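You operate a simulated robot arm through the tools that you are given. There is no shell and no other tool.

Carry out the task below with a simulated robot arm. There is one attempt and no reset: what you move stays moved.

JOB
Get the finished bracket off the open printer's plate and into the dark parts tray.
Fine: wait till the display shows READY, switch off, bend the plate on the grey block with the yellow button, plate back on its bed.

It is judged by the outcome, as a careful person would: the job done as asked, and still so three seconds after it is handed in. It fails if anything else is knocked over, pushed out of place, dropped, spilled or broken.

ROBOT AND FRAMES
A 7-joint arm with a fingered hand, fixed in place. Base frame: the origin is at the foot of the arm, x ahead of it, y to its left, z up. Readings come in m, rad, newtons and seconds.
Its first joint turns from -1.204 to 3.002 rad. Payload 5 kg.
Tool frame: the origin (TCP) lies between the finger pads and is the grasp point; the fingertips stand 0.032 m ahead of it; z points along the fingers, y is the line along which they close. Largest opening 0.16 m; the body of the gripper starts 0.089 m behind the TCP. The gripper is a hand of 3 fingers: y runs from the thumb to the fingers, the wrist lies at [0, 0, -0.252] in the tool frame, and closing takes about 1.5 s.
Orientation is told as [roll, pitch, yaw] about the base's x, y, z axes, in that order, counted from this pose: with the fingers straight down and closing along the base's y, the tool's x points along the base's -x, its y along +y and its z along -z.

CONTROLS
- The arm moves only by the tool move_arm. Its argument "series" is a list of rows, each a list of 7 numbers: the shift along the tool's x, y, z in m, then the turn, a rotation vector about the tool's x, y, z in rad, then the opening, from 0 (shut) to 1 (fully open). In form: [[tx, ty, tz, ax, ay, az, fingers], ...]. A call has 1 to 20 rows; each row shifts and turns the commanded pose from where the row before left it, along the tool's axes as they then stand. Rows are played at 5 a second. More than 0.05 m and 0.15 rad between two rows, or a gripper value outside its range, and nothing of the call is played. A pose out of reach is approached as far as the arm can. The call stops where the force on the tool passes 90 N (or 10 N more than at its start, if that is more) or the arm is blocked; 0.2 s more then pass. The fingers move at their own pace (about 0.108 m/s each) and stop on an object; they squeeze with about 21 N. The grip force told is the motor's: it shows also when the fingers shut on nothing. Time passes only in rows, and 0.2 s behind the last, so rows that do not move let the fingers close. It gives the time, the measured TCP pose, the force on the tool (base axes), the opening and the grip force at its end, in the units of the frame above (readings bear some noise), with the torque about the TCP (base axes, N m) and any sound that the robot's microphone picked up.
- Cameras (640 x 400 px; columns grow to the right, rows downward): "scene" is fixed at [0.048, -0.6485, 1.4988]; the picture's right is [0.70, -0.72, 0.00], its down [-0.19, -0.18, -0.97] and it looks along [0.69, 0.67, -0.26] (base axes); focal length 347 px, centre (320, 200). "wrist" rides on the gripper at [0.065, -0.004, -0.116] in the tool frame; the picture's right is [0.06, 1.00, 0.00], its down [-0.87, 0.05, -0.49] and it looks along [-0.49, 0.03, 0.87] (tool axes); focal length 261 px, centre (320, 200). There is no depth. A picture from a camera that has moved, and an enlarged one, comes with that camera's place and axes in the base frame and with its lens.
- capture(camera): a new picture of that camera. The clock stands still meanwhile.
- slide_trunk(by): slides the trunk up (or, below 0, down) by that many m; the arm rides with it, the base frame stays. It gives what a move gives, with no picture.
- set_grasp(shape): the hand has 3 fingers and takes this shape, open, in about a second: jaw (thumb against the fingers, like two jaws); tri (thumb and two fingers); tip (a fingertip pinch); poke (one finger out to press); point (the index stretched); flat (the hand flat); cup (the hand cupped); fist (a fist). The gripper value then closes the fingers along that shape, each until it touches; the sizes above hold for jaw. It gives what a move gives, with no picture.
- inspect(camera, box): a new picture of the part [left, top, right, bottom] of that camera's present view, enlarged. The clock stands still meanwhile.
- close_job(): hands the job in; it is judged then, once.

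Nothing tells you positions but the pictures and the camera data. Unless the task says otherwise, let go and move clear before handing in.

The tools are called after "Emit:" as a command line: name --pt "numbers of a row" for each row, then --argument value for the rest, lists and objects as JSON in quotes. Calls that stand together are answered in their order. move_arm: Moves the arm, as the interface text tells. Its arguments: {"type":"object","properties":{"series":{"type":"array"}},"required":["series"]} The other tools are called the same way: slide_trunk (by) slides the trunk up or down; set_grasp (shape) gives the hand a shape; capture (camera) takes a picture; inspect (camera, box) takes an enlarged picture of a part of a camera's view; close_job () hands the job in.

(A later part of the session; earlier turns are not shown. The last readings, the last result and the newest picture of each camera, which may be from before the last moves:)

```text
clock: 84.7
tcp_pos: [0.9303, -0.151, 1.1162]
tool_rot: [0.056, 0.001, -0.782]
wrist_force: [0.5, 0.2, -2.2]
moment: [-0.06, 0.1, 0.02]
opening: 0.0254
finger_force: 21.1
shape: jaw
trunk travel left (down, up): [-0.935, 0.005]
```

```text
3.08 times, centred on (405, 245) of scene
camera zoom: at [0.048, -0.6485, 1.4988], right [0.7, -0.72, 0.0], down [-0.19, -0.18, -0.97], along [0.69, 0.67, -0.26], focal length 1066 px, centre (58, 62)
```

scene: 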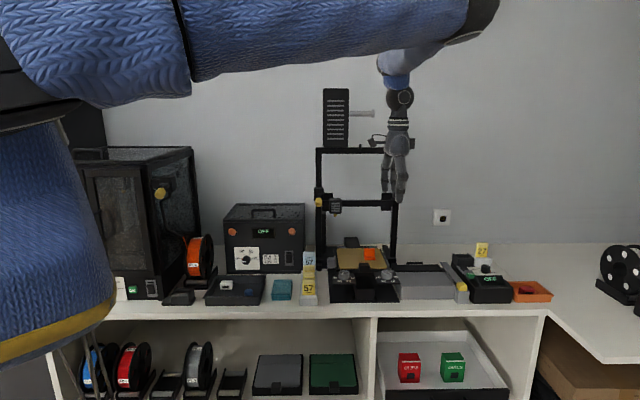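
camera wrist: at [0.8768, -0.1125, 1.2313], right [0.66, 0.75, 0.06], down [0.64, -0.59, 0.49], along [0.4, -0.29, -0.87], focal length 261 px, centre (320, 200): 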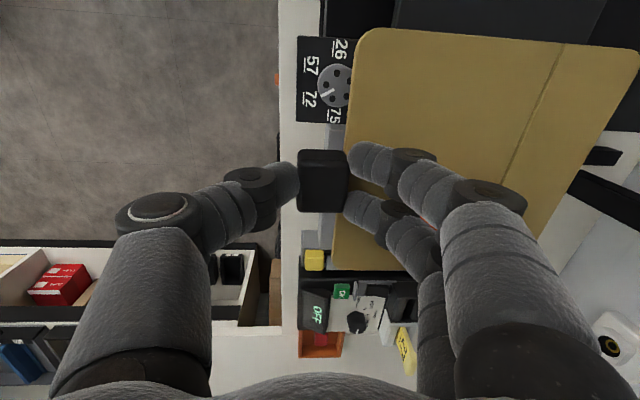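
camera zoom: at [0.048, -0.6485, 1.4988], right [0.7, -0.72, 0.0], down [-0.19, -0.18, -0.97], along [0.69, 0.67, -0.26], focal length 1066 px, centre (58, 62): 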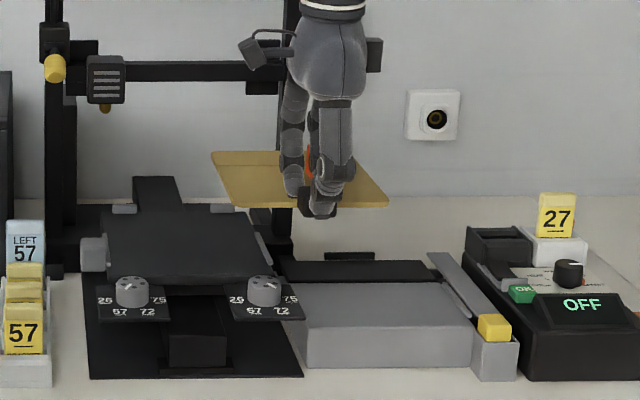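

The plate is level and firmly held. Next I'll bring it over the block and hover about 3 cm above it.

Emit:
move_arm --pt "-0.032 0.002 0 0 0 0 0" --pt "-0.032 0.002 0 0 0 0 0" --pt "-0.0314 0.002 0 0 0 0 0" --pt "0 0 0.04 0 0 0 0" --pt "0 0 0.04 0 0 0 0" --pt "0 0 0.02 0 0 0 0"

Emit:
capture --camera "wrist"

Emit:
inspect --camera "scene" --box '[390, 230, 480, 310]'

```text
clock: 86.1
tcp_pos: [1.0046, -0.2066, 1.0159]
tool_rot: [0.056, 0.002, -0.784]
wrist_force: [-0.5, -0.5, -2.2]
moment: [-0.1, 0.12, 0.0]
opening: 0.0254
finger_force: 20.9
shape: jaw
trunk travel left (down, up): [-0.935, 0.005]
```

```text
taken
camera wrist: at [0.9518, -0.1689, 1.1317], right [0.66, 0.75, 0.06], down [0.64, -0.59, 0.49], along [0.4, -0.29, -0.87], focal length 261 px, centre (320, 200)
```

wrist: 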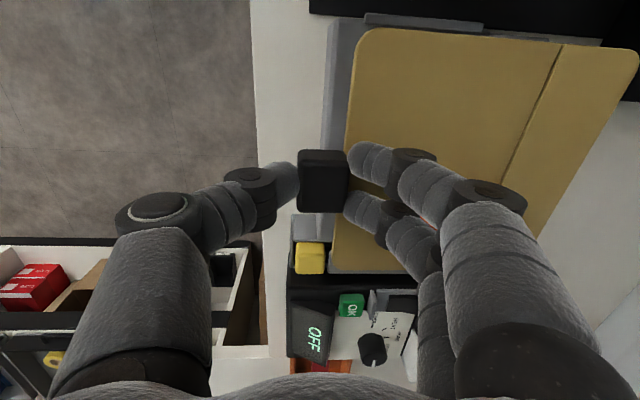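

```text
5.00 times, centred on (435, 270) of scene
camera zoom: at [0.048, -0.6485, 1.4988], right [0.7, -0.72, 0.0], down [-0.19, -0.18, -0.97], along [0.69, 0.67, -0.26], focal length 1733 px, centre (-255, -150)
```

zoom: 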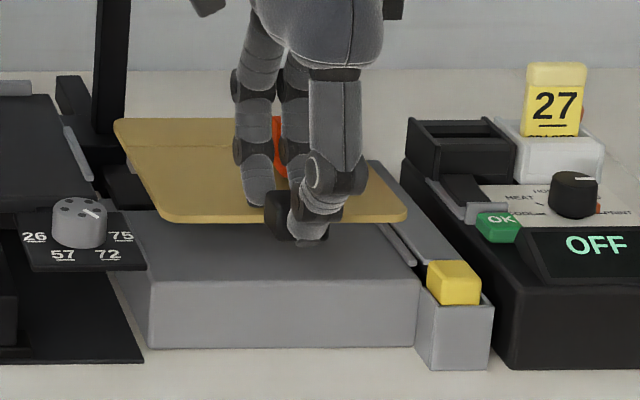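

Emit:
inspect --camera "scene" --box '[405, 255, 485, 305]'

Emit:
inspect --camera "wrist" --box '[280, 0, 500, 140]'

Emit:
inspect --camera "wrist" --box '[280, 190, 440, 290]'

```text
8.00 times, centred on (445, 280) of scene
camera zoom: at [0.048, -0.6485, 1.4988], right [0.7, -0.72, 0.0], down [-0.19, -0.18, -0.97], along [0.69, 0.67, -0.26], focal length 2773 px, centre (-680, -440)
```

zoom: 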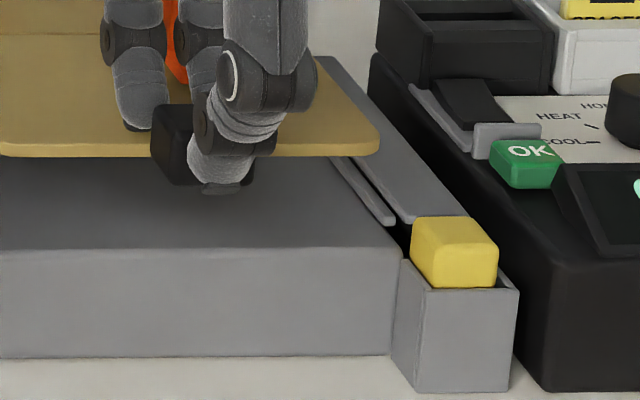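

```text
2.86 times, centred on (390, 70) of wrist
camera zoom: at [0.9518, -0.1689, 1.1317], right [0.66, 0.75, 0.06], down [0.64, -0.59, 0.49], along [0.4, -0.29, -0.87], focal length 745 px, centre (120, 571)
```

zoom: 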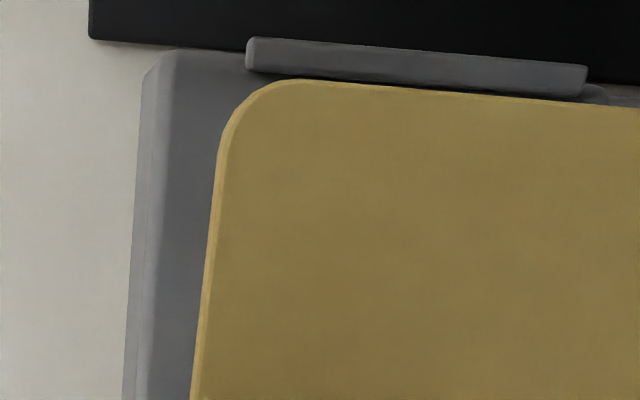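

```text
4.00 times, centred on (360, 240) of wrist
camera zoom: at [0.9518, -0.1689, 1.1317], right [0.66, 0.75, 0.06], down [0.64, -0.59, 0.49], along [0.4, -0.29, -0.87], focal length 1043 px, centre (160, 40)
```

zoom: 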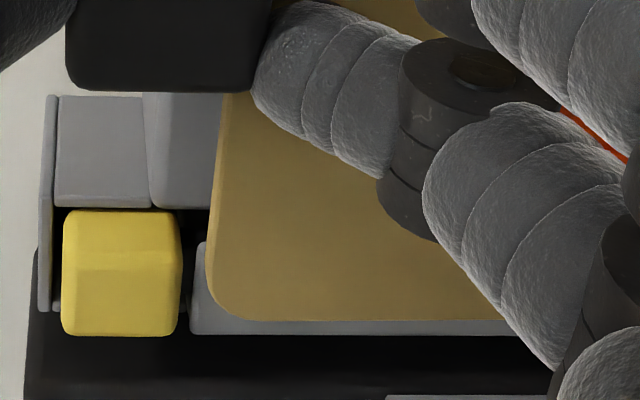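

The plate is parallel to the block and centred between the side strips, but about 1 cm too deep for its bend line to meet the block's edge. I'll shift it forward 11 mm and lower it gently.

Emit:
move_arm --pt "0 -0.011 0 0 0 0 0" --pt "0 0 0.01 0 0 0 0" --pt "0 0 0.01 0 0 0 0"

Emit:
inspect --camera "wrist" --box '[280, 0, 500, 140]'

Emit:
inspect --camera "scene" --box '[390, 230, 480, 310]'

```text
clock: 86.9
tcp_pos: [0.9978, -0.2157, 0.9961]
tool_rot: [0.055, 0.001, -0.783]
wrist_force: [0.5, 0.3, -1.3]
moment: [-0.1, 0.12, 0.03]
opening: 0.0255
finger_force: 20.4
shape: jaw
trunk travel left (down, up): [-0.935, 0.005]
```

```text
2.86 times, centred on (390, 70) of wrist
camera zoom: at [0.9442, -0.177, 1.111], right [0.66, 0.75, 0.06], down [0.64, -0.59, 0.49], along [0.4, -0.29, -0.87], focal length 745 px, centre (120, 571)
```

zoom: 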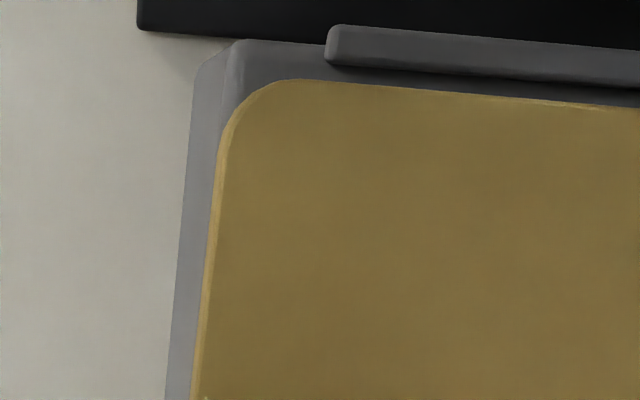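

```text
5.00 times, centred on (435, 270) of scene
camera zoom: at [0.048, -0.6485, 1.4988], right [0.7, -0.72, 0.0], down [-0.19, -0.18, -0.97], along [0.69, 0.67, -0.26], focal length 1733 px, centre (-255, -150)
```

zoom: 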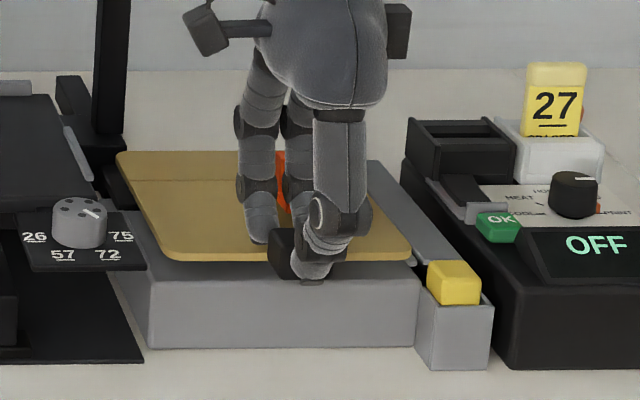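

Emit:
move_arm --pt "-0.002 0 0.008 0 0 0 0"

Emit:
inspect --camera "wrist" --box '[280, 0, 500, 140]'

Emit:
inspect --camera "wrist" --box '[280, 190, 440, 290]'

```text
clock: 87.3
tcp_pos: [0.9989, -0.2152, 0.9871]
tool_rot: [0.054, 0.002, -0.782]
wrist_force: [-0.8, 0.8, -2.0]
moment: [-0.12, 0.12, 0.0]
opening: 0.0256
finger_force: 21.3
shape: jaw
trunk travel left (down, up): [-0.935, 0.005]
```

```text
2.86 times, centred on (390, 70) of wrist
camera zoom: at [0.9462, -0.1775, 1.1028], right [0.66, 0.75, 0.05], down [0.64, -0.59, 0.49], along [0.4, -0.29, -0.87], focal length 745 px, centre (120, 571)
```

zoom: 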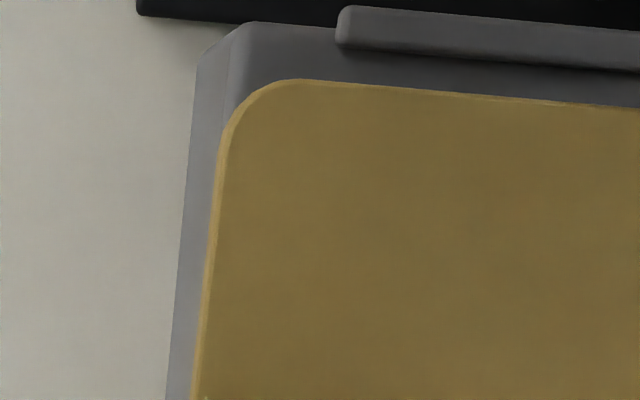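

```text
4.00 times, centred on (360, 240) of wrist
camera zoom: at [0.9462, -0.1775, 1.1028], right [0.66, 0.75, 0.05], down [0.64, -0.59, 0.49], along [0.4, -0.29, -0.87], focal length 1043 px, centre (160, 40)
```

zoom: 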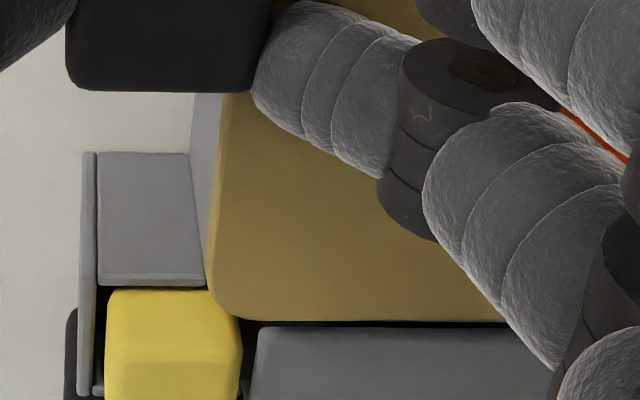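

Emit:
move_arm --pt "0.0005 0 0.004 0 0 0 0"

Emit:
move_arm --pt "0 0 0.003 0 0 0 0"

Emit:
inspect --camera "scene" --box '[390, 230, 480, 310]'

```text
clock: 87.7
tcp_pos: [0.9992, -0.2158, 0.9846]
tool_rot: [0.056, 0.001, -0.784]
wrist_force: [-2.4, -1.1, -0.8]
moment: [-0.13, 0.11, 0.01]
opening: 0.0255
finger_force: 20.6
shape: jaw
trunk travel left (down, up): [-0.935, 0.005]
```

```text
clock: 88.1
tcp_pos: [0.9973, -0.2153, 0.9816]
tool_rot: [0.057, 0.0, -0.782]
wrist_force: [-1.8, -2.2, 10.8]
moment: [-0.08, 0.08, 0.02]
opening: 0.0257
finger_force: 20.8
shape: jaw
trunk travel left (down, up): [-0.935, 0.005]
```

```text
5.00 times, centred on (435, 270) of scene
camera zoom: at [0.048, -0.6485, 1.4988], right [0.7, -0.72, 0.0], down [-0.19, -0.18, -0.97], along [0.69, 0.67, -0.26], focal length 1733 px, centre (-255, -150)
```

zoom: 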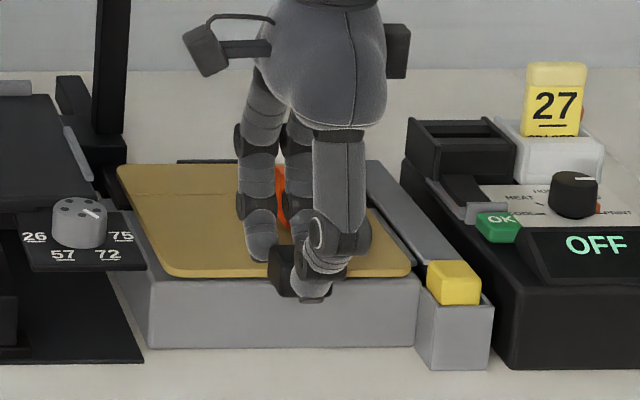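

The plate touches down at about 11 N. I'll open the grip gently and let it settle.

Emit:
move_arm --pt "0 0 -0.001 0 0 0 0.2" --pt "0 0 0 0 0 0 0.25" --pt "0 0 0 0 0 0 0.35" --pt "0 0 0 0 0 0 0.45" --pt "0 0 0 0 0 0 0.55"

Emit:
capture --camera "wrist"

Emit:
inspect --camera "scene" --box '[390, 230, 480, 310]'

```text
clock: 89.3
tcp_pos: [0.9983, -0.2151, 0.9815]
tool_rot: [0.055, 0.002, -0.784]
wrist_force: [0.8, -0.3, 0.3]
moment: [0.02, 0.0, 0.02]
opening: 0.0871
finger_force: 0.0
shape: jaw
trunk travel left (down, up): [-0.935, 0.005]
```

```text
taken
camera wrist: at [0.9458, -0.177, 1.0965], right [0.66, 0.75, 0.06], down [0.64, -0.59, 0.49], along [0.4, -0.29, -0.87], focal length 261 px, centre (320, 200)
```

wrist: 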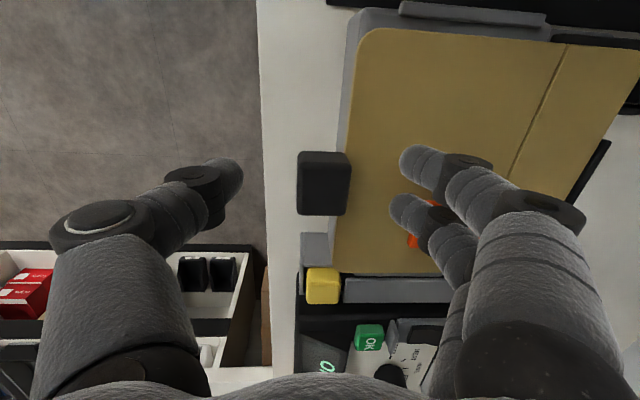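

```text
5.00 times, centred on (435, 270) of scene
camera zoom: at [0.048, -0.6485, 1.4988], right [0.7, -0.72, 0.0], down [-0.19, -0.18, -0.97], along [0.69, 0.67, -0.26], focal length 1733 px, centre (-255, -150)
```

zoom: 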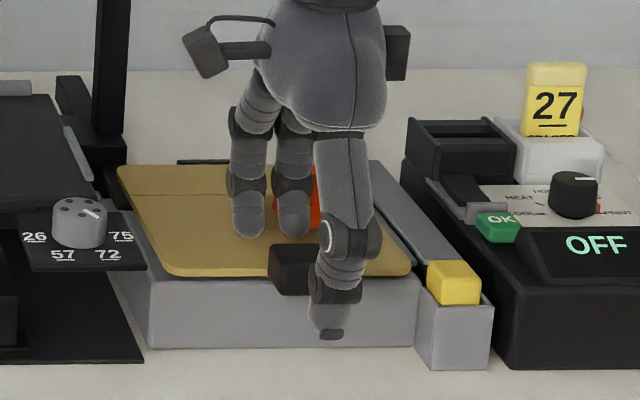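

Emit:
move_arm --pt "0 0 -0.03 0 0 0 0.6" --pt "0 0 -0.04 0.03 0 0 0.6" --pt "0 0 -0.04 0.025 0 0 0.6" --pt "0 0 -0.04 0 0 0 0.6"

Emit:
capture --camera "wrist"

Emit:
inspect --camera "wrist" --box '[280, 60, 480, 300]'

Emit:
inspect --camera "scene" --box '[390, 230, 480, 310]'

```text
clock: 90.3
tcp_pos: [0.9954, -0.2187, 1.134]
tool_rot: [0.0, 0.001, -0.783]
wrist_force: [-0.4, 0.5, 0.1]
moment: [-0.01, -0.04, 0.01]
opening: 0.0956
finger_force: 0.1
shape: jaw
trunk travel left (down, up): [-0.935, 0.005]
```

```text
taken
camera wrist: at [0.9467, -0.1751, 1.249], right [0.66, 0.75, 0.0], down [0.65, -0.58, 0.49], along [0.37, -0.32, -0.87], focal length 261 px, centre (320, 200)
```

wrist: 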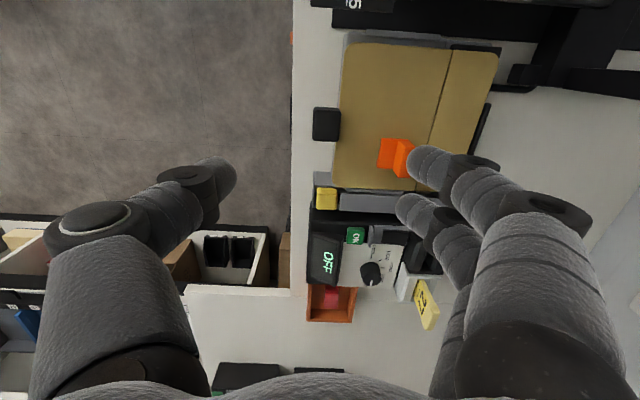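

```text
1.67 times, centred on (380, 180) of wrist
camera zoom: at [0.9467, -0.1751, 1.249], right [0.66, 0.75, 0.0], down [0.65, -0.58, 0.49], along [0.37, -0.32, -0.87], focal length 434 px, centre (220, 233)
```

zoom: 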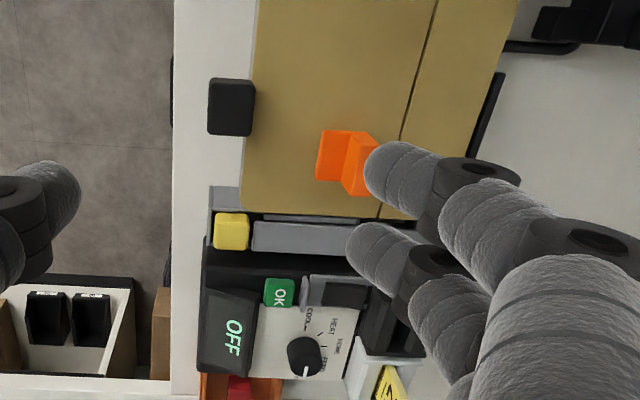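

```text
5.00 times, centred on (435, 270) of scene
camera zoom: at [0.048, -0.6485, 1.4988], right [0.7, -0.72, 0.0], down [-0.19, -0.18, -0.97], along [0.69, 0.67, -0.26], focal length 1733 px, centre (-255, -150)
```

zoom: 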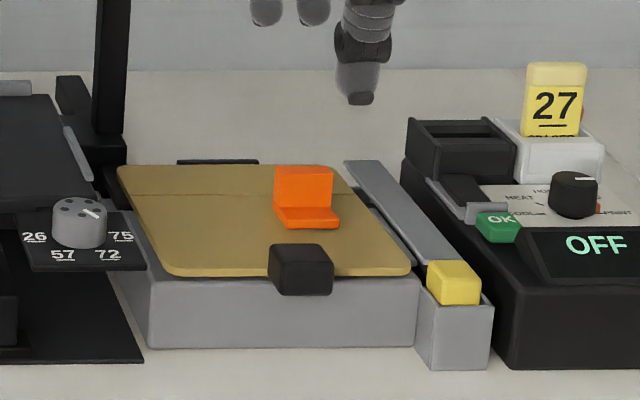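

The plate sits squared on the block. The yellow button is near R 0.957, F 0.561, which is about (1.073, -0.28) in base x, y. I'll switch to the poke shape here in clear air and see where its tip is.

Emit:
set_grasp --shape "poke"

Emit:
move_arm --pt "-0.02 0 0 0 0 0 1" --pt "-0.02 0 0 0 0 0 1" --pt "-0.02 0 0 0 0 0 1" --pt "0 0 0 0 0 0 1"

Emit:
capture --camera "wrist"

Emit:
inspect --camera "scene" --box '[390, 150, 510, 310]'

```text
clock: 91.2
tcp_pos: [0.9966, -0.218, 1.1318]
tool_rot: [0.003, 0.002, -0.783]
wrist_force: [0.1, 0.1, 0.2]
moment: [0.02, 0.0, -0.01]
opening: 0.0002
finger_force: 0.0
shape: poke
trunk travel left (down, up): [-0.935, 0.005]
```

```text
clock: 92.2
tcp_pos: [1.0381, -0.2612, 1.1327]
tool_rot: [0.0, 0.002, -0.783]
wrist_force: [0.5, -0.2, 0.5]
moment: [0.01, -0.01, 0.01]
opening: 0.0
finger_force: 0.1
shape: poke
trunk travel left (down, up): [-0.935, 0.005]
```

```text
taken
camera wrist: at [0.9895, -0.2184, 1.2483], right [0.66, 0.75, 0.0], down [0.65, -0.58, 0.49], along [0.37, -0.32, -0.87], focal length 261 px, centre (320, 200)
```

wrist: 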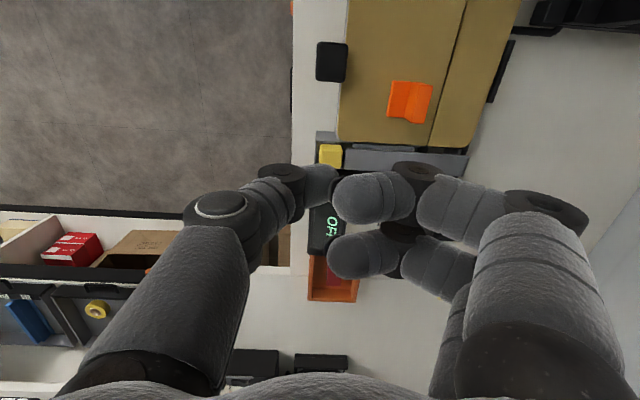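

```text
2.50 times, centred on (450, 230) of scene
camera zoom: at [0.048, -0.6485, 1.4988], right [0.7, -0.72, 0.0], down [-0.19, -0.18, -0.97], along [0.69, 0.67, -0.26], focal length 866 px, centre (-5, 125)
```

zoom: 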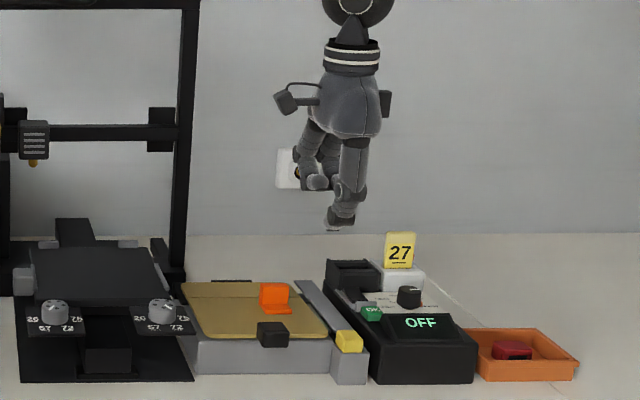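

Emit:
move_arm --pt "-0.019 0 0.02 0 0 0 1" --pt "-0.019 0 0.03 0 0 0 1" --pt "0 0 0.03 0 0 0 1"

Emit:
capture --camera "wrist"

Emit:
inspect --camera "scene" --box '[420, 220, 510, 310]'

```text
clock: 93.0
tcp_pos: [1.0663, -0.2895, 1.0526]
tool_rot: [0.005, 0.003, -0.785]
wrist_force: [0.2, 0.3, 0.4]
moment: [0.08, 0.05, 0.01]
opening: 0.0001
finger_force: 0.0
shape: poke
trunk travel left (down, up): [-0.935, 0.005]
```

```text
taken
camera wrist: at [1.0178, -0.2479, 1.1676], right [0.66, 0.75, 0.0], down [0.65, -0.58, 0.49], along [0.37, -0.32, -0.87], focal length 261 px, centre (320, 200)
```

wrist: 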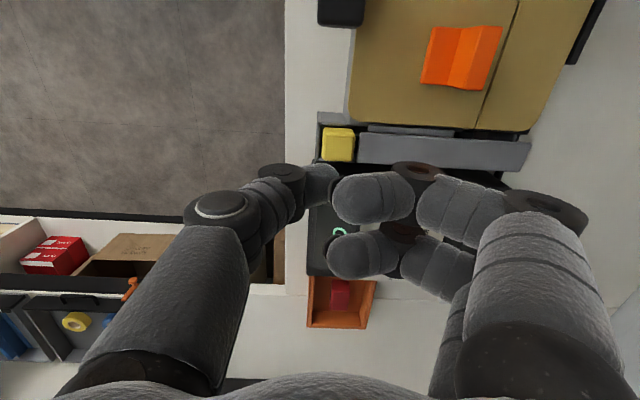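

```text
4.44 times, centred on (465, 265) of scene
camera zoom: at [0.048, -0.6485, 1.4988], right [0.7, -0.72, 0.0], down [-0.19, -0.18, -0.97], along [0.69, 0.67, -0.26], focal length 1540 px, centre (-324, -89)
```

zoom: 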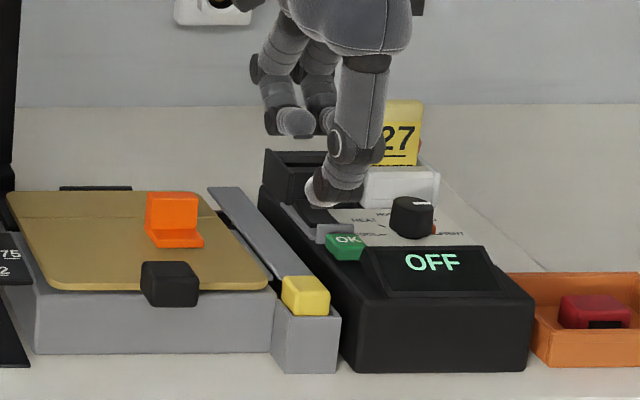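

Emit:
move_arm --pt "0 0 0.025 0 0 0 1" --pt "0 0 0.02 0 0 0 1"

Emit:
inspect --camera "scene" --box '[420, 220, 510, 310]'

Emit:
inspect --camera "wrist" --box '[240, 100, 440, 250]'

```text
clock: 93.6
tcp_pos: [1.0657, -0.2897, 1.0069]
tool_rot: [0.004, 0.001, -0.782]
wrist_force: [0.8, -0.2, 0.6]
moment: [0.03, 0.03, 0.0]
opening: 0.0002
finger_force: 0.1
shape: poke
trunk travel left (down, up): [-0.935, 0.005]
```

```text
4.44 times, centred on (465, 265) of scene
camera zoom: at [0.048, -0.6485, 1.4988], right [0.7, -0.72, 0.0], down [-0.19, -0.18, -0.97], along [0.69, 0.67, -0.26], focal length 1540 px, centre (-324, -89)
```

zoom: 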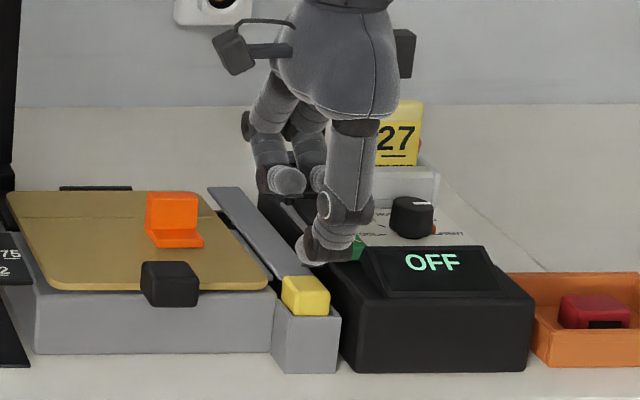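

```text
2.67 times, centred on (340, 175) of wrist
camera zoom: at [1.0174, -0.2459, 1.1226], right [0.66, 0.75, 0.0], down [0.65, -0.58, 0.49], along [0.37, -0.32, -0.87], focal length 695 px, centre (267, 267)
```

zoom: 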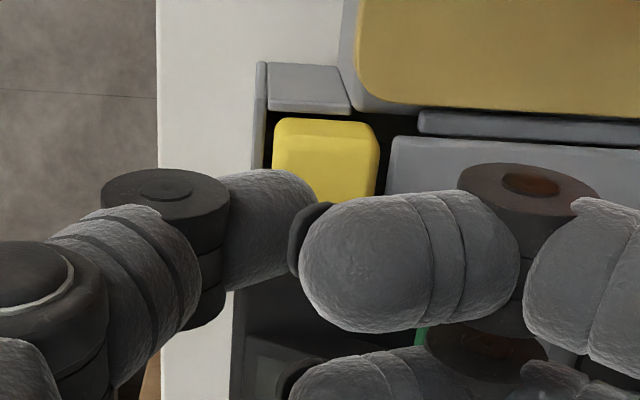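

Emit:
move_arm --pt "0.007 0.007 0 0 0 0 1" --pt "0 0 0.008 0 0 0 1"

Emit:
inspect --camera "scene" --box '[440, 240, 490, 300]'

Emit:
inspect --camera "wrist" --box '[240, 100, 440, 250]'

```text
clock: 94.2
tcp_pos: [1.0657, -0.2786, 0.9988]
tool_rot: [0.0, 0.001, -0.783]
wrist_force: [0.3, 0.2, 0.0]
moment: [0.01, -0.04, 0.02]
opening: 0.0001
finger_force: 0.1
shape: poke
trunk travel left (down, up): [-0.935, 0.005]
```

```text
6.67 times, centred on (465, 270) of scene
camera zoom: at [0.048, -0.6485, 1.4988], right [0.7, -0.72, 0.0], down [-0.19, -0.18, -0.97], along [0.69, 0.67, -0.26], focal length 2311 px, centre (-647, -267)
```

zoom: 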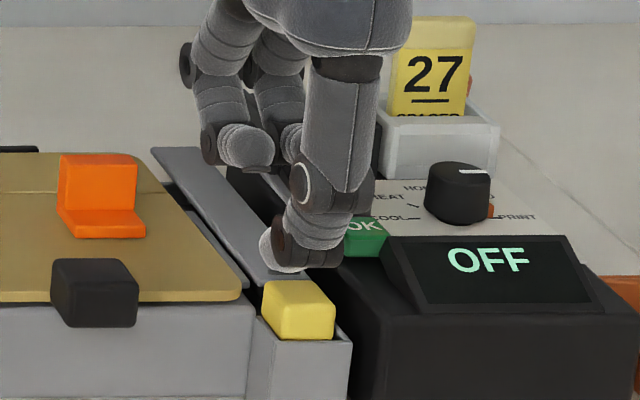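

```text
2.67 times, centred on (340, 175) of wrist
camera zoom: at [1.0175, -0.2351, 1.1145], right [0.66, 0.75, 0.0], down [0.65, -0.58, 0.49], along [0.37, -0.32, -0.87], focal length 695 px, centre (267, 267)
```

zoom: 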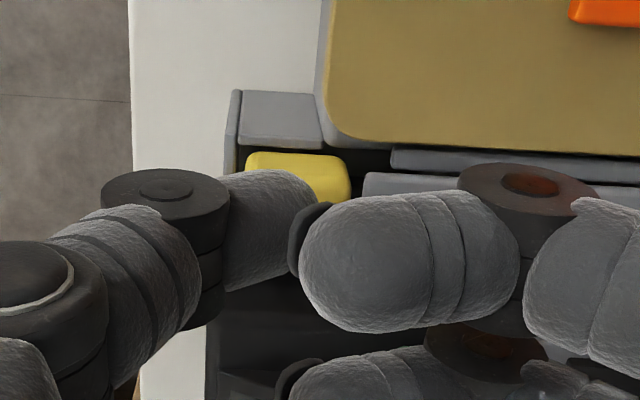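

Emit:
move_arm --pt "0 0 0.005 0 0 0 1"

Emit:
move_arm --pt "0 0 0.005 0 0 0 1"

Emit:
inspect --camera "scene" --box '[440, 240, 490, 300]'

```text
clock: 94.6
tcp_pos: [1.0651, -0.2779, 0.9945]
tool_rot: [0.0, 0.002, -0.784]
wrist_force: [-0.2, 0.0, -1.1]
moment: [0.02, 0.0, 0.0]
opening: 0.0
finger_force: 0.2
shape: poke
trunk travel left (down, up): [-0.935, 0.005]
```

```text
clock: 95.0
tcp_pos: [1.0641, -0.2775, 0.9891]
tool_rot: [0.0, -0.001, -0.783]
wrist_force: [0.4, 0.3, 0.0]
moment: [0.01, -0.01, -0.01]
opening: 0.0
finger_force: 0.1
shape: poke
trunk travel left (down, up): [-0.935, 0.005]
```

```text
6.67 times, centred on (465, 270) of scene
camera zoom: at [0.048, -0.6485, 1.4988], right [0.7, -0.72, 0.0], down [-0.19, -0.18, -0.97], along [0.69, 0.67, -0.26], focal length 2311 px, centre (-647, -267)
```

zoom: 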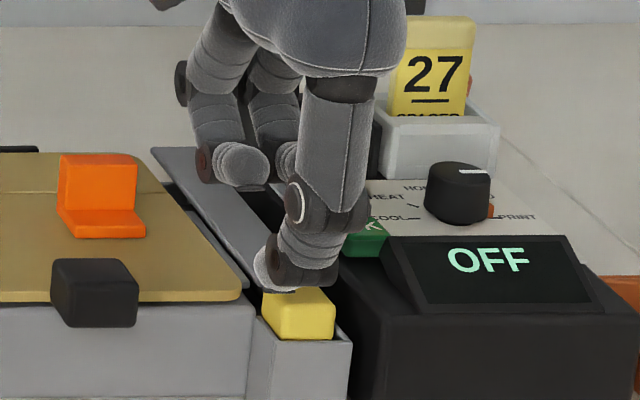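

Emit:
move_arm --pt "0 -0.004 0.004 0 0 0 1"

Emit:
move_arm --pt "0 0 0.004 0 0 0 1"

Emit:
inspect --camera "scene" --box '[440, 240, 490, 300]'

```text
clock: 95.4
tcp_pos: [1.0618, -0.2809, 0.9851]
tool_rot: [0.002, 0.002, -0.782]
wrist_force: [0.1, -0.4, 0.3]
moment: [-0.01, 0.01, 0.03]
opening: 0.0002
finger_force: 0.1
shape: poke
trunk travel left (down, up): [-0.935, 0.005]
```

```text
clock: 95.8
tcp_pos: [1.0627, -0.2811, 0.9815]
tool_rot: [0.002, 0.001, -0.783]
wrist_force: [1.1, 1.6, 0.0]
moment: [0.04, 0.0, 0.02]
opening: 0.0
finger_force: 0.1
shape: poke
trunk travel left (down, up): [-0.935, 0.005]
```

```text
6.67 times, centred on (465, 270) of scene
camera zoom: at [0.048, -0.6485, 1.4988], right [0.7, -0.72, 0.0], down [-0.19, -0.18, -0.97], along [0.69, 0.67, -0.26], focal length 2311 px, centre (-647, -267)
```

zoom: 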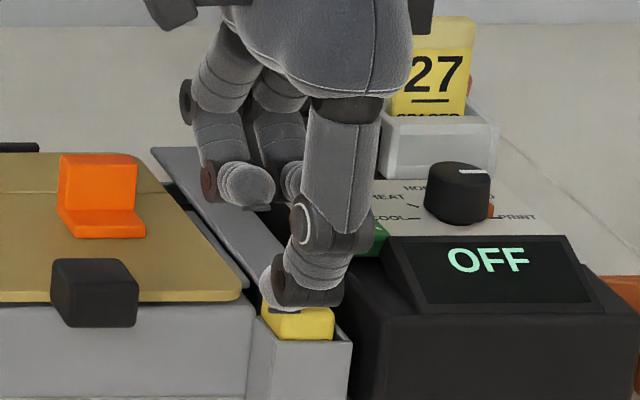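

Emit:
move_arm --pt "0 0 0.004 0 0 0 1"

Emit:
move_arm --pt "0 0 0.004 0 0 0 1"

Emit:
inspect --camera "scene" --box '[400, 230, 490, 300]'

```text
clock: 96.2
tcp_pos: [1.0619, -0.2817, 0.9775]
tool_rot: [0.001, 0.003, -0.784]
wrist_force: [0.2, 0.2, 0.3]
moment: [0.03, 0.04, 0.01]
opening: 0.0
finger_force: 0.0
shape: poke
trunk travel left (down, up): [-0.935, 0.005]
```

```text
clock: 96.6
tcp_pos: [1.0619, -0.2805, 0.9731]
tool_rot: [0.003, 0.001, -0.783]
wrist_force: [-0.3, -0.4, 1.1]
moment: [0.0, -0.01, -0.01]
opening: 0.0
finger_force: 0.1
shape: poke
trunk travel left (down, up): [-0.935, 0.005]
```

```text
5.71 times, centred on (445, 265) of scene
camera zoom: at [0.048, -0.6485, 1.4988], right [0.7, -0.72, 0.0], down [-0.19, -0.18, -0.97], along [0.69, 0.67, -0.26], focal length 1981 px, centre (-394, -171)
```

zoom: 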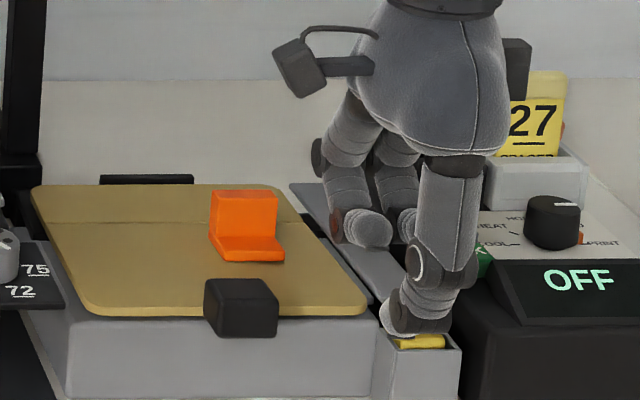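

Emit:
inspect --camera "scene" --box '[450, 270, 480, 300]'

Emit:
inspect --camera "wrist" --box '[240, 120, 400, 240]'

```text
13.33 times, centred on (465, 285) of scene
camera zoom: at [0.048, -0.6485, 1.4988], right [0.7, -0.72, 0.0], down [-0.19, -0.18, -0.97], along [0.69, 0.67, -0.26], focal length 4622 px, centre (-1613, -933)
```

zoom: 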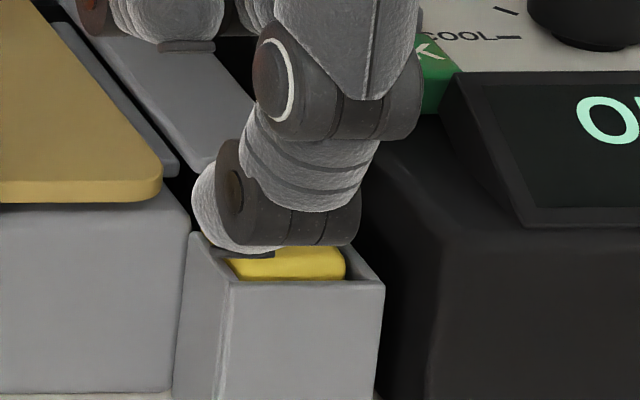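

```text
3.33 times, centred on (320, 180) of wrist
camera zoom: at [1.0133, -0.238, 1.089], right [0.66, 0.75, 0.0], down [0.65, -0.58, 0.49], along [0.37, -0.32, -0.87], focal length 869 px, centre (320, 267)
```

zoom: 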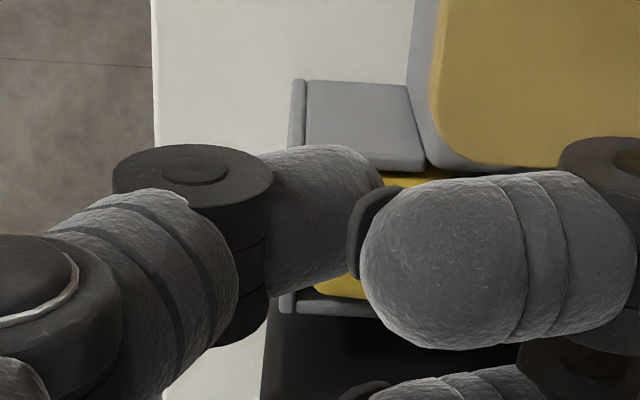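

The button is going down smoothly under light force. I'll keep pressing in small steps and listen.

Emit:
move_arm --pt "0 0 0.004 0 0 0 1"

Emit:
move_arm --pt "0 0 0.003 0 0 0 1"

Emit:
inspect --camera "scene" --box '[400, 230, 490, 300]'

```text
clock: 97.0
tcp_pos: [1.0613, -0.282, 0.9684]
tool_rot: [0.0, 0.001, -0.783]
wrist_force: [-0.6, -0.7, 0.7]
moment: [0.01, 0.02, 0.04]
opening: 0.0
finger_force: 0.1
shape: poke
trunk travel left (down, up): [-0.935, 0.005]
```

```text
clock: 97.4
tcp_pos: [1.0629, -0.2817, 0.9661]
tool_rot: [0.001, 0.003, -0.781]
wrist_force: [-0.5, -0.5, 1.8]
moment: [0.03, 0.04, 0.02]
opening: 0.0
finger_force: 0.1
shape: poke
trunk travel left (down, up): [-0.935, 0.005]
heard: click
```

```text
5.71 times, centred on (445, 265) of scene
camera zoom: at [0.048, -0.6485, 1.4988], right [0.7, -0.72, 0.0], down [-0.19, -0.18, -0.97], along [0.69, 0.67, -0.26], focal length 1981 px, centre (-394, -171)
```

zoom: 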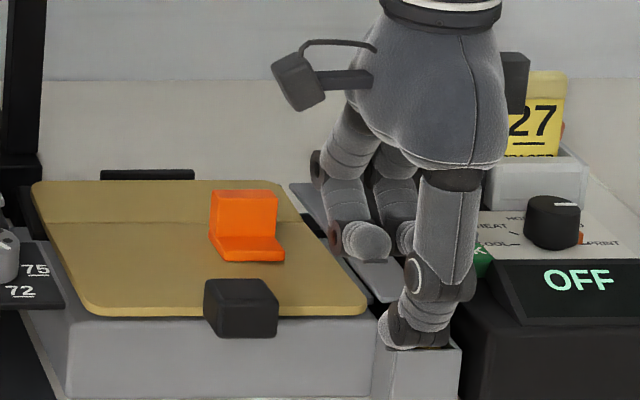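

Emit:
move_arm --pt "0 0 0 0 0 0 1" --pt "0 0 0 0 0 0 1" --pt "0 0 0 0 0 0 1" --pt "0 0 0 0 0 0 1" --pt "0 0 0 0 0 0 1"

Emit:
inspect --camera "scene" --box '[400, 230, 490, 300]'

```text
clock: 98.6
tcp_pos: [1.0609, -0.2802, 0.9657]
tool_rot: [0.001, 0.002, -0.784]
wrist_force: [0.4, -0.5, 1.6]
moment: [-0.01, -0.01, -0.01]
opening: 0.0
finger_force: 0.1
shape: poke
trunk travel left (down, up): [-0.935, 0.005]
```

```text
5.71 times, centred on (445, 265) of scene
camera zoom: at [0.048, -0.6485, 1.4988], right [0.7, -0.72, 0.0], down [-0.19, -0.18, -0.97], along [0.69, 0.67, -0.26], focal length 1981 px, centre (-394, -171)
```

zoom: 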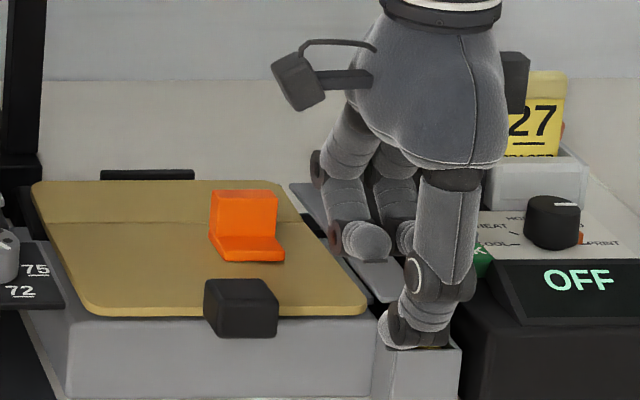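

Emit:
move_arm --pt "0 0 0.003 0 0 0 1" --pt "0 0 0 0 0 0 1"

Emit:
inspect --camera "scene" --box '[400, 230, 490, 300]'

Emit:
inspect --camera "scene" --box '[450, 270, 480, 300]'

```text
clock: 99.2
tcp_pos: [1.0615, -0.2813, 0.9623]
tool_rot: [0.003, 0.002, -0.785]
wrist_force: [-0.5, -1.1, 2.9]
moment: [-0.02, 0.0, -0.02]
opening: 0.0001
finger_force: 0.0
shape: poke
trunk travel left (down, up): [-0.935, 0.005]
```

```text
5.71 times, centred on (445, 265) of scene
camera zoom: at [0.048, -0.6485, 1.4988], right [0.7, -0.72, 0.0], down [-0.19, -0.18, -0.97], along [0.69, 0.67, -0.26], focal length 1981 px, centre (-394, -171)
```

zoom: 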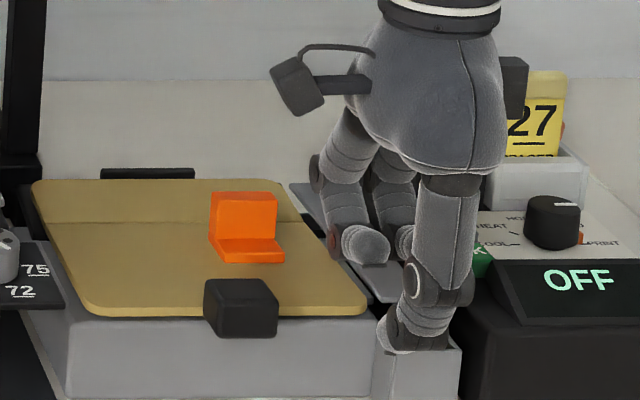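

```text
13.33 times, centred on (465, 285) of scene
camera zoom: at [0.048, -0.6485, 1.4988], right [0.7, -0.72, 0.0], down [-0.19, -0.18, -0.97], along [0.69, 0.67, -0.26], focal length 4622 px, centre (-1613, -933)
```

zoom: 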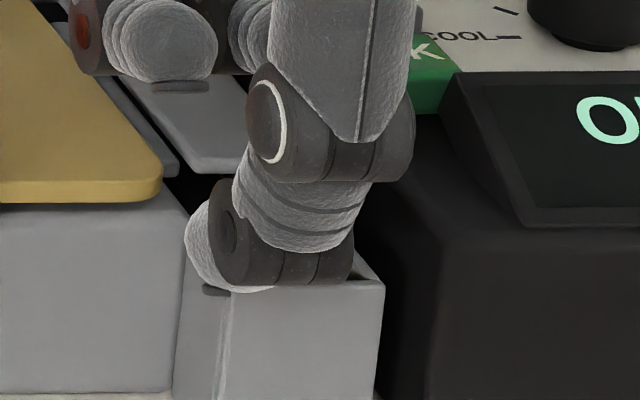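

The rear of the plate bent upward and the bracket shifted slightly forward, so it seems to have popped free. I'll lift off the button and look.

Emit:
move_arm --pt "0 0 -0.03 0 0 0 1" --pt "0 0 -0.04 0 0 0 1" --pt "0 0 -0.04 0 0 0 1" --pt "0.03 0 -0.02 0 0 0 1"

Emit:
capture --camera "wrist"

Emit:
inspect --camera "scene" --box '[400, 230, 490, 300]'

```text
clock: 100.2
tcp_pos: [1.0397, -0.2615, 1.0946]
tool_rot: [0.001, 0.001, -0.782]
wrist_force: [0.1, -0.3, -0.1]
moment: [0.03, -0.04, -0.01]
opening: 0.0
finger_force: 0.1
shape: poke
trunk travel left (down, up): [-0.935, 0.005]
```

```text
taken
camera wrist: at [0.9902, -0.2186, 1.2101], right [0.66, 0.75, 0.0], down [0.65, -0.58, 0.49], along [0.37, -0.32, -0.87], focal length 261 px, centre (320, 200)
```

wrist: 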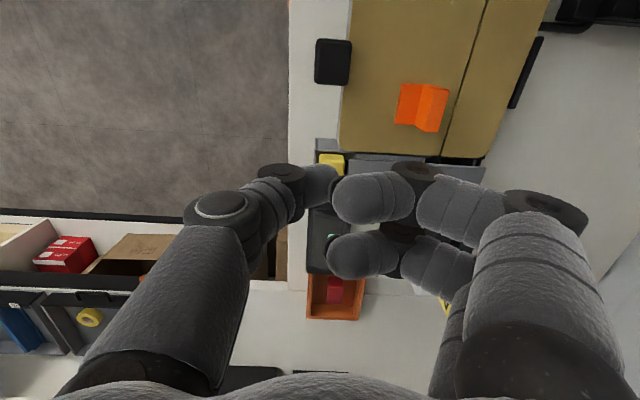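

```text
5.71 times, centred on (445, 265) of scene
camera zoom: at [0.048, -0.6485, 1.4988], right [0.7, -0.72, 0.0], down [-0.19, -0.18, -0.97], along [0.69, 0.67, -0.26], focal length 1981 px, centre (-394, -171)
```

zoom: 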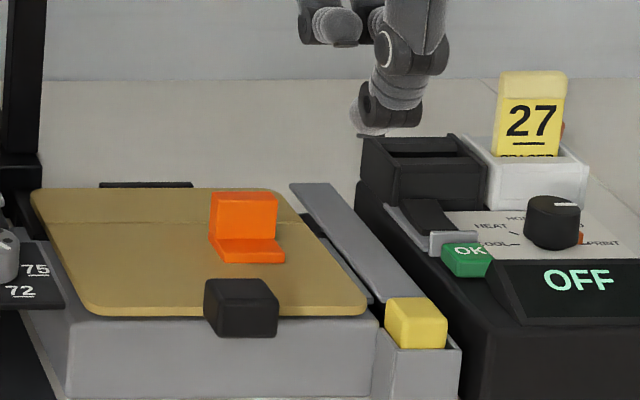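

Emit:
inspect --camera "wrist" --box '[370, 60, 480, 150]'

Emit:
inspect --camera "scene" --box '[420, 255, 460, 285]'

```text
4.44 times, centred on (425, 105) of wrist
camera zoom: at [0.9902, -0.2186, 1.2101], right [0.66, 0.75, 0.0], down [0.65, -0.58, 0.49], along [0.37, -0.32, -0.87], focal length 1158 px, centre (-147, 622)
```

zoom: 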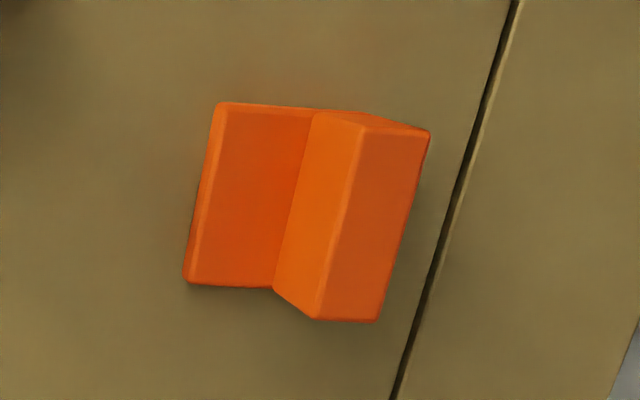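

```text
13.33 times, centred on (440, 270) of scene
camera zoom: at [0.048, -0.6485, 1.4988], right [0.7, -0.72, 0.0], down [-0.19, -0.18, -0.97], along [0.69, 0.67, -0.26], focal length 4622 px, centre (-1280, -733)
```

zoom: 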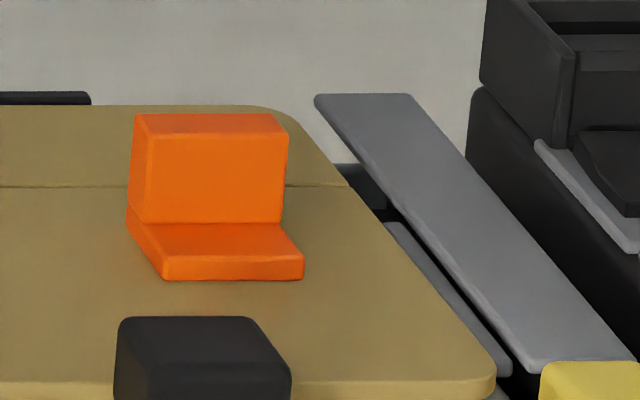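

The button is back up, the plate lies flat, and the bracket has shifted a little, so it is loose. It is L-shaped with an upright wall near R 0.892, F 0.6475. I'll set the jaw and move above it to grip the wall front to back.

Emit:
move_arm --pt "0.01 0 -0.03 0 0 0 1"

Emit:
set_grasp --shape "jaw"

Emit:
move_arm --pt "0.009 0.0324 0 0 0 0 0.3" --pt "0.009 0.0324 0 0 0 0 0.3" --pt "0 0.0324 0 0 0 0 0.3" --pt "0 0 0.02 0 0 0 0.3" --pt "0 0 0.02 0 0 0 0.3" --pt "0 0 0 0 0 0 0.3"

Emit:
capture --camera "wrist"

Emit:
inspect --camera "wrist" --box '[260, 100, 400, 210]'

```text
clock: 100.6
tcp_pos: [1.0327, -0.2526, 1.1234]
tool_rot: [0.002, 0.001, -0.783]
wrist_force: [0.0, 0.1, 0.1]
moment: [0.04, -0.04, 0.02]
opening: 0.0
finger_force: 0.1
shape: poke
trunk travel left (down, up): [-0.935, 0.005]
```

```text
clock: 101.5
tcp_pos: [1.0343, -0.252, 1.122]
tool_rot: [0.0, 0.002, -0.784]
wrist_force: [0.0, 0.8, 0.0]
moment: [-0.03, 0.03, 0.02]
opening: 0.1598
finger_force: 0.1
shape: jaw
trunk travel left (down, up): [-0.935, 0.005]
```

```text
clock: 102.9
tcp_pos: [1.0791, -0.1675, 1.0853]
tool_rot: [0.001, 0.003, -0.784]
wrist_force: [-0.1, -0.1, -0.5]
moment: [0.01, -0.01, 0.02]
opening: 0.0482
finger_force: 0.0
shape: jaw
out of reach, approached as far as the arm can: row 3
trunk travel left (down, up): [-0.935, 0.005]
```

```text
taken
camera wrist: at [1.0314, -0.1246, 1.2007], right [0.66, 0.75, 0.0], down [0.65, -0.58, 0.49], along [0.37, -0.32, -0.87], focal length 261 px, centre (320, 200)
```

wrist: 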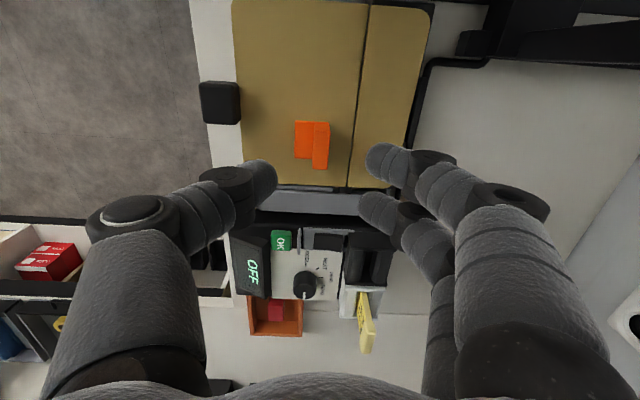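

```text
3.64 times, centred on (330, 155) of wrist
camera zoom: at [1.0314, -0.1246, 1.2007], right [0.66, 0.75, 0.0], down [0.65, -0.58, 0.49], along [0.37, -0.32, -0.87], focal length 948 px, centre (284, 364)
```

zoom: 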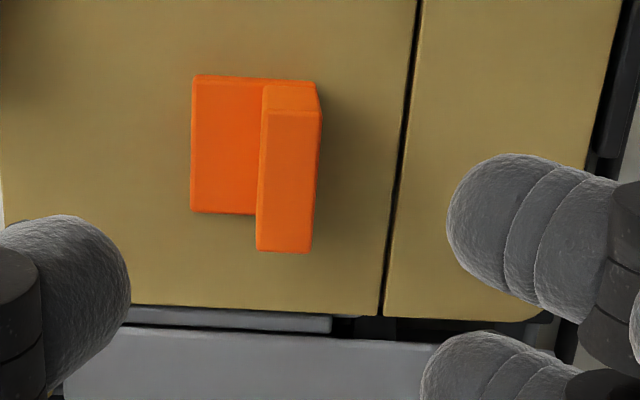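

Emit:
move_arm --pt "0 0 0.025 0 0 0 0.3" --pt "0 0 0.025 0 0 0 0.3" --pt "-0.01 0.0025 0 0 0 0 0.3" --pt "0 0 0 0 0 0 0.3"

Emit:
capture --camera "wrist"

Emit:
inspect --camera "wrist" --box '[230, 90, 410, 230]'

Emit:
capture --camera "scene"

```text
clock: 103.9
tcp_pos: [1.0712, -0.1608, 1.0351]
tool_rot: [0.0, 0.002, -0.784]
wrist_force: [1.0, 0.3, 0.2]
moment: [0.02, 0.02, 0.01]
opening: 0.048
finger_force: 0.0
shape: jaw
out of reach, approached as far as the arm can: row 1, 2, 3
trunk travel left (down, up): [-0.935, 0.005]
```

```text
taken
camera wrist: at [1.023, -0.1171, 1.1515], right [0.66, 0.75, 0.0], down [0.65, -0.58, 0.49], along [0.37, -0.32, -0.87], focal length 261 px, centre (320, 200)
```

wrist: 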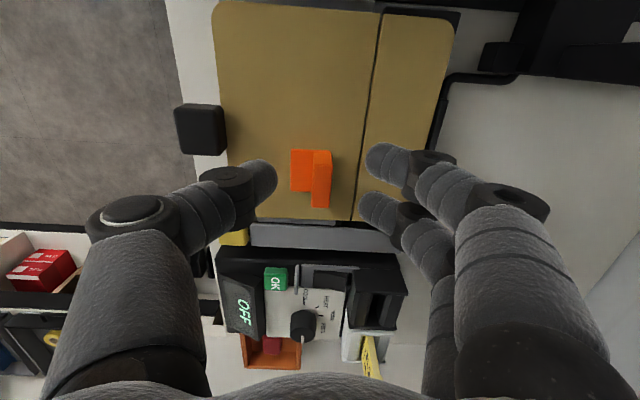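

```text
2.86 times, centred on (320, 160) of wrist
camera zoom: at [1.023, -0.1171, 1.1515], right [0.66, 0.75, 0.0], down [0.65, -0.58, 0.49], along [0.37, -0.32, -0.87], focal length 745 px, centre (320, 314)
```

zoom: 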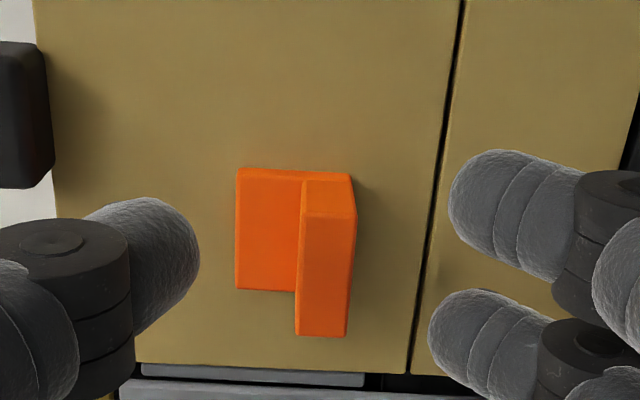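

```text
taken
```

scene: 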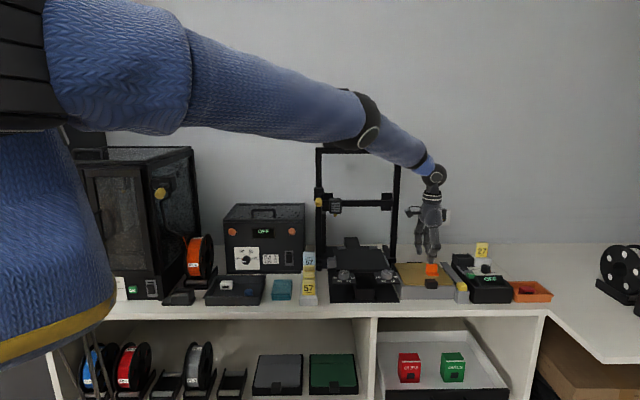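

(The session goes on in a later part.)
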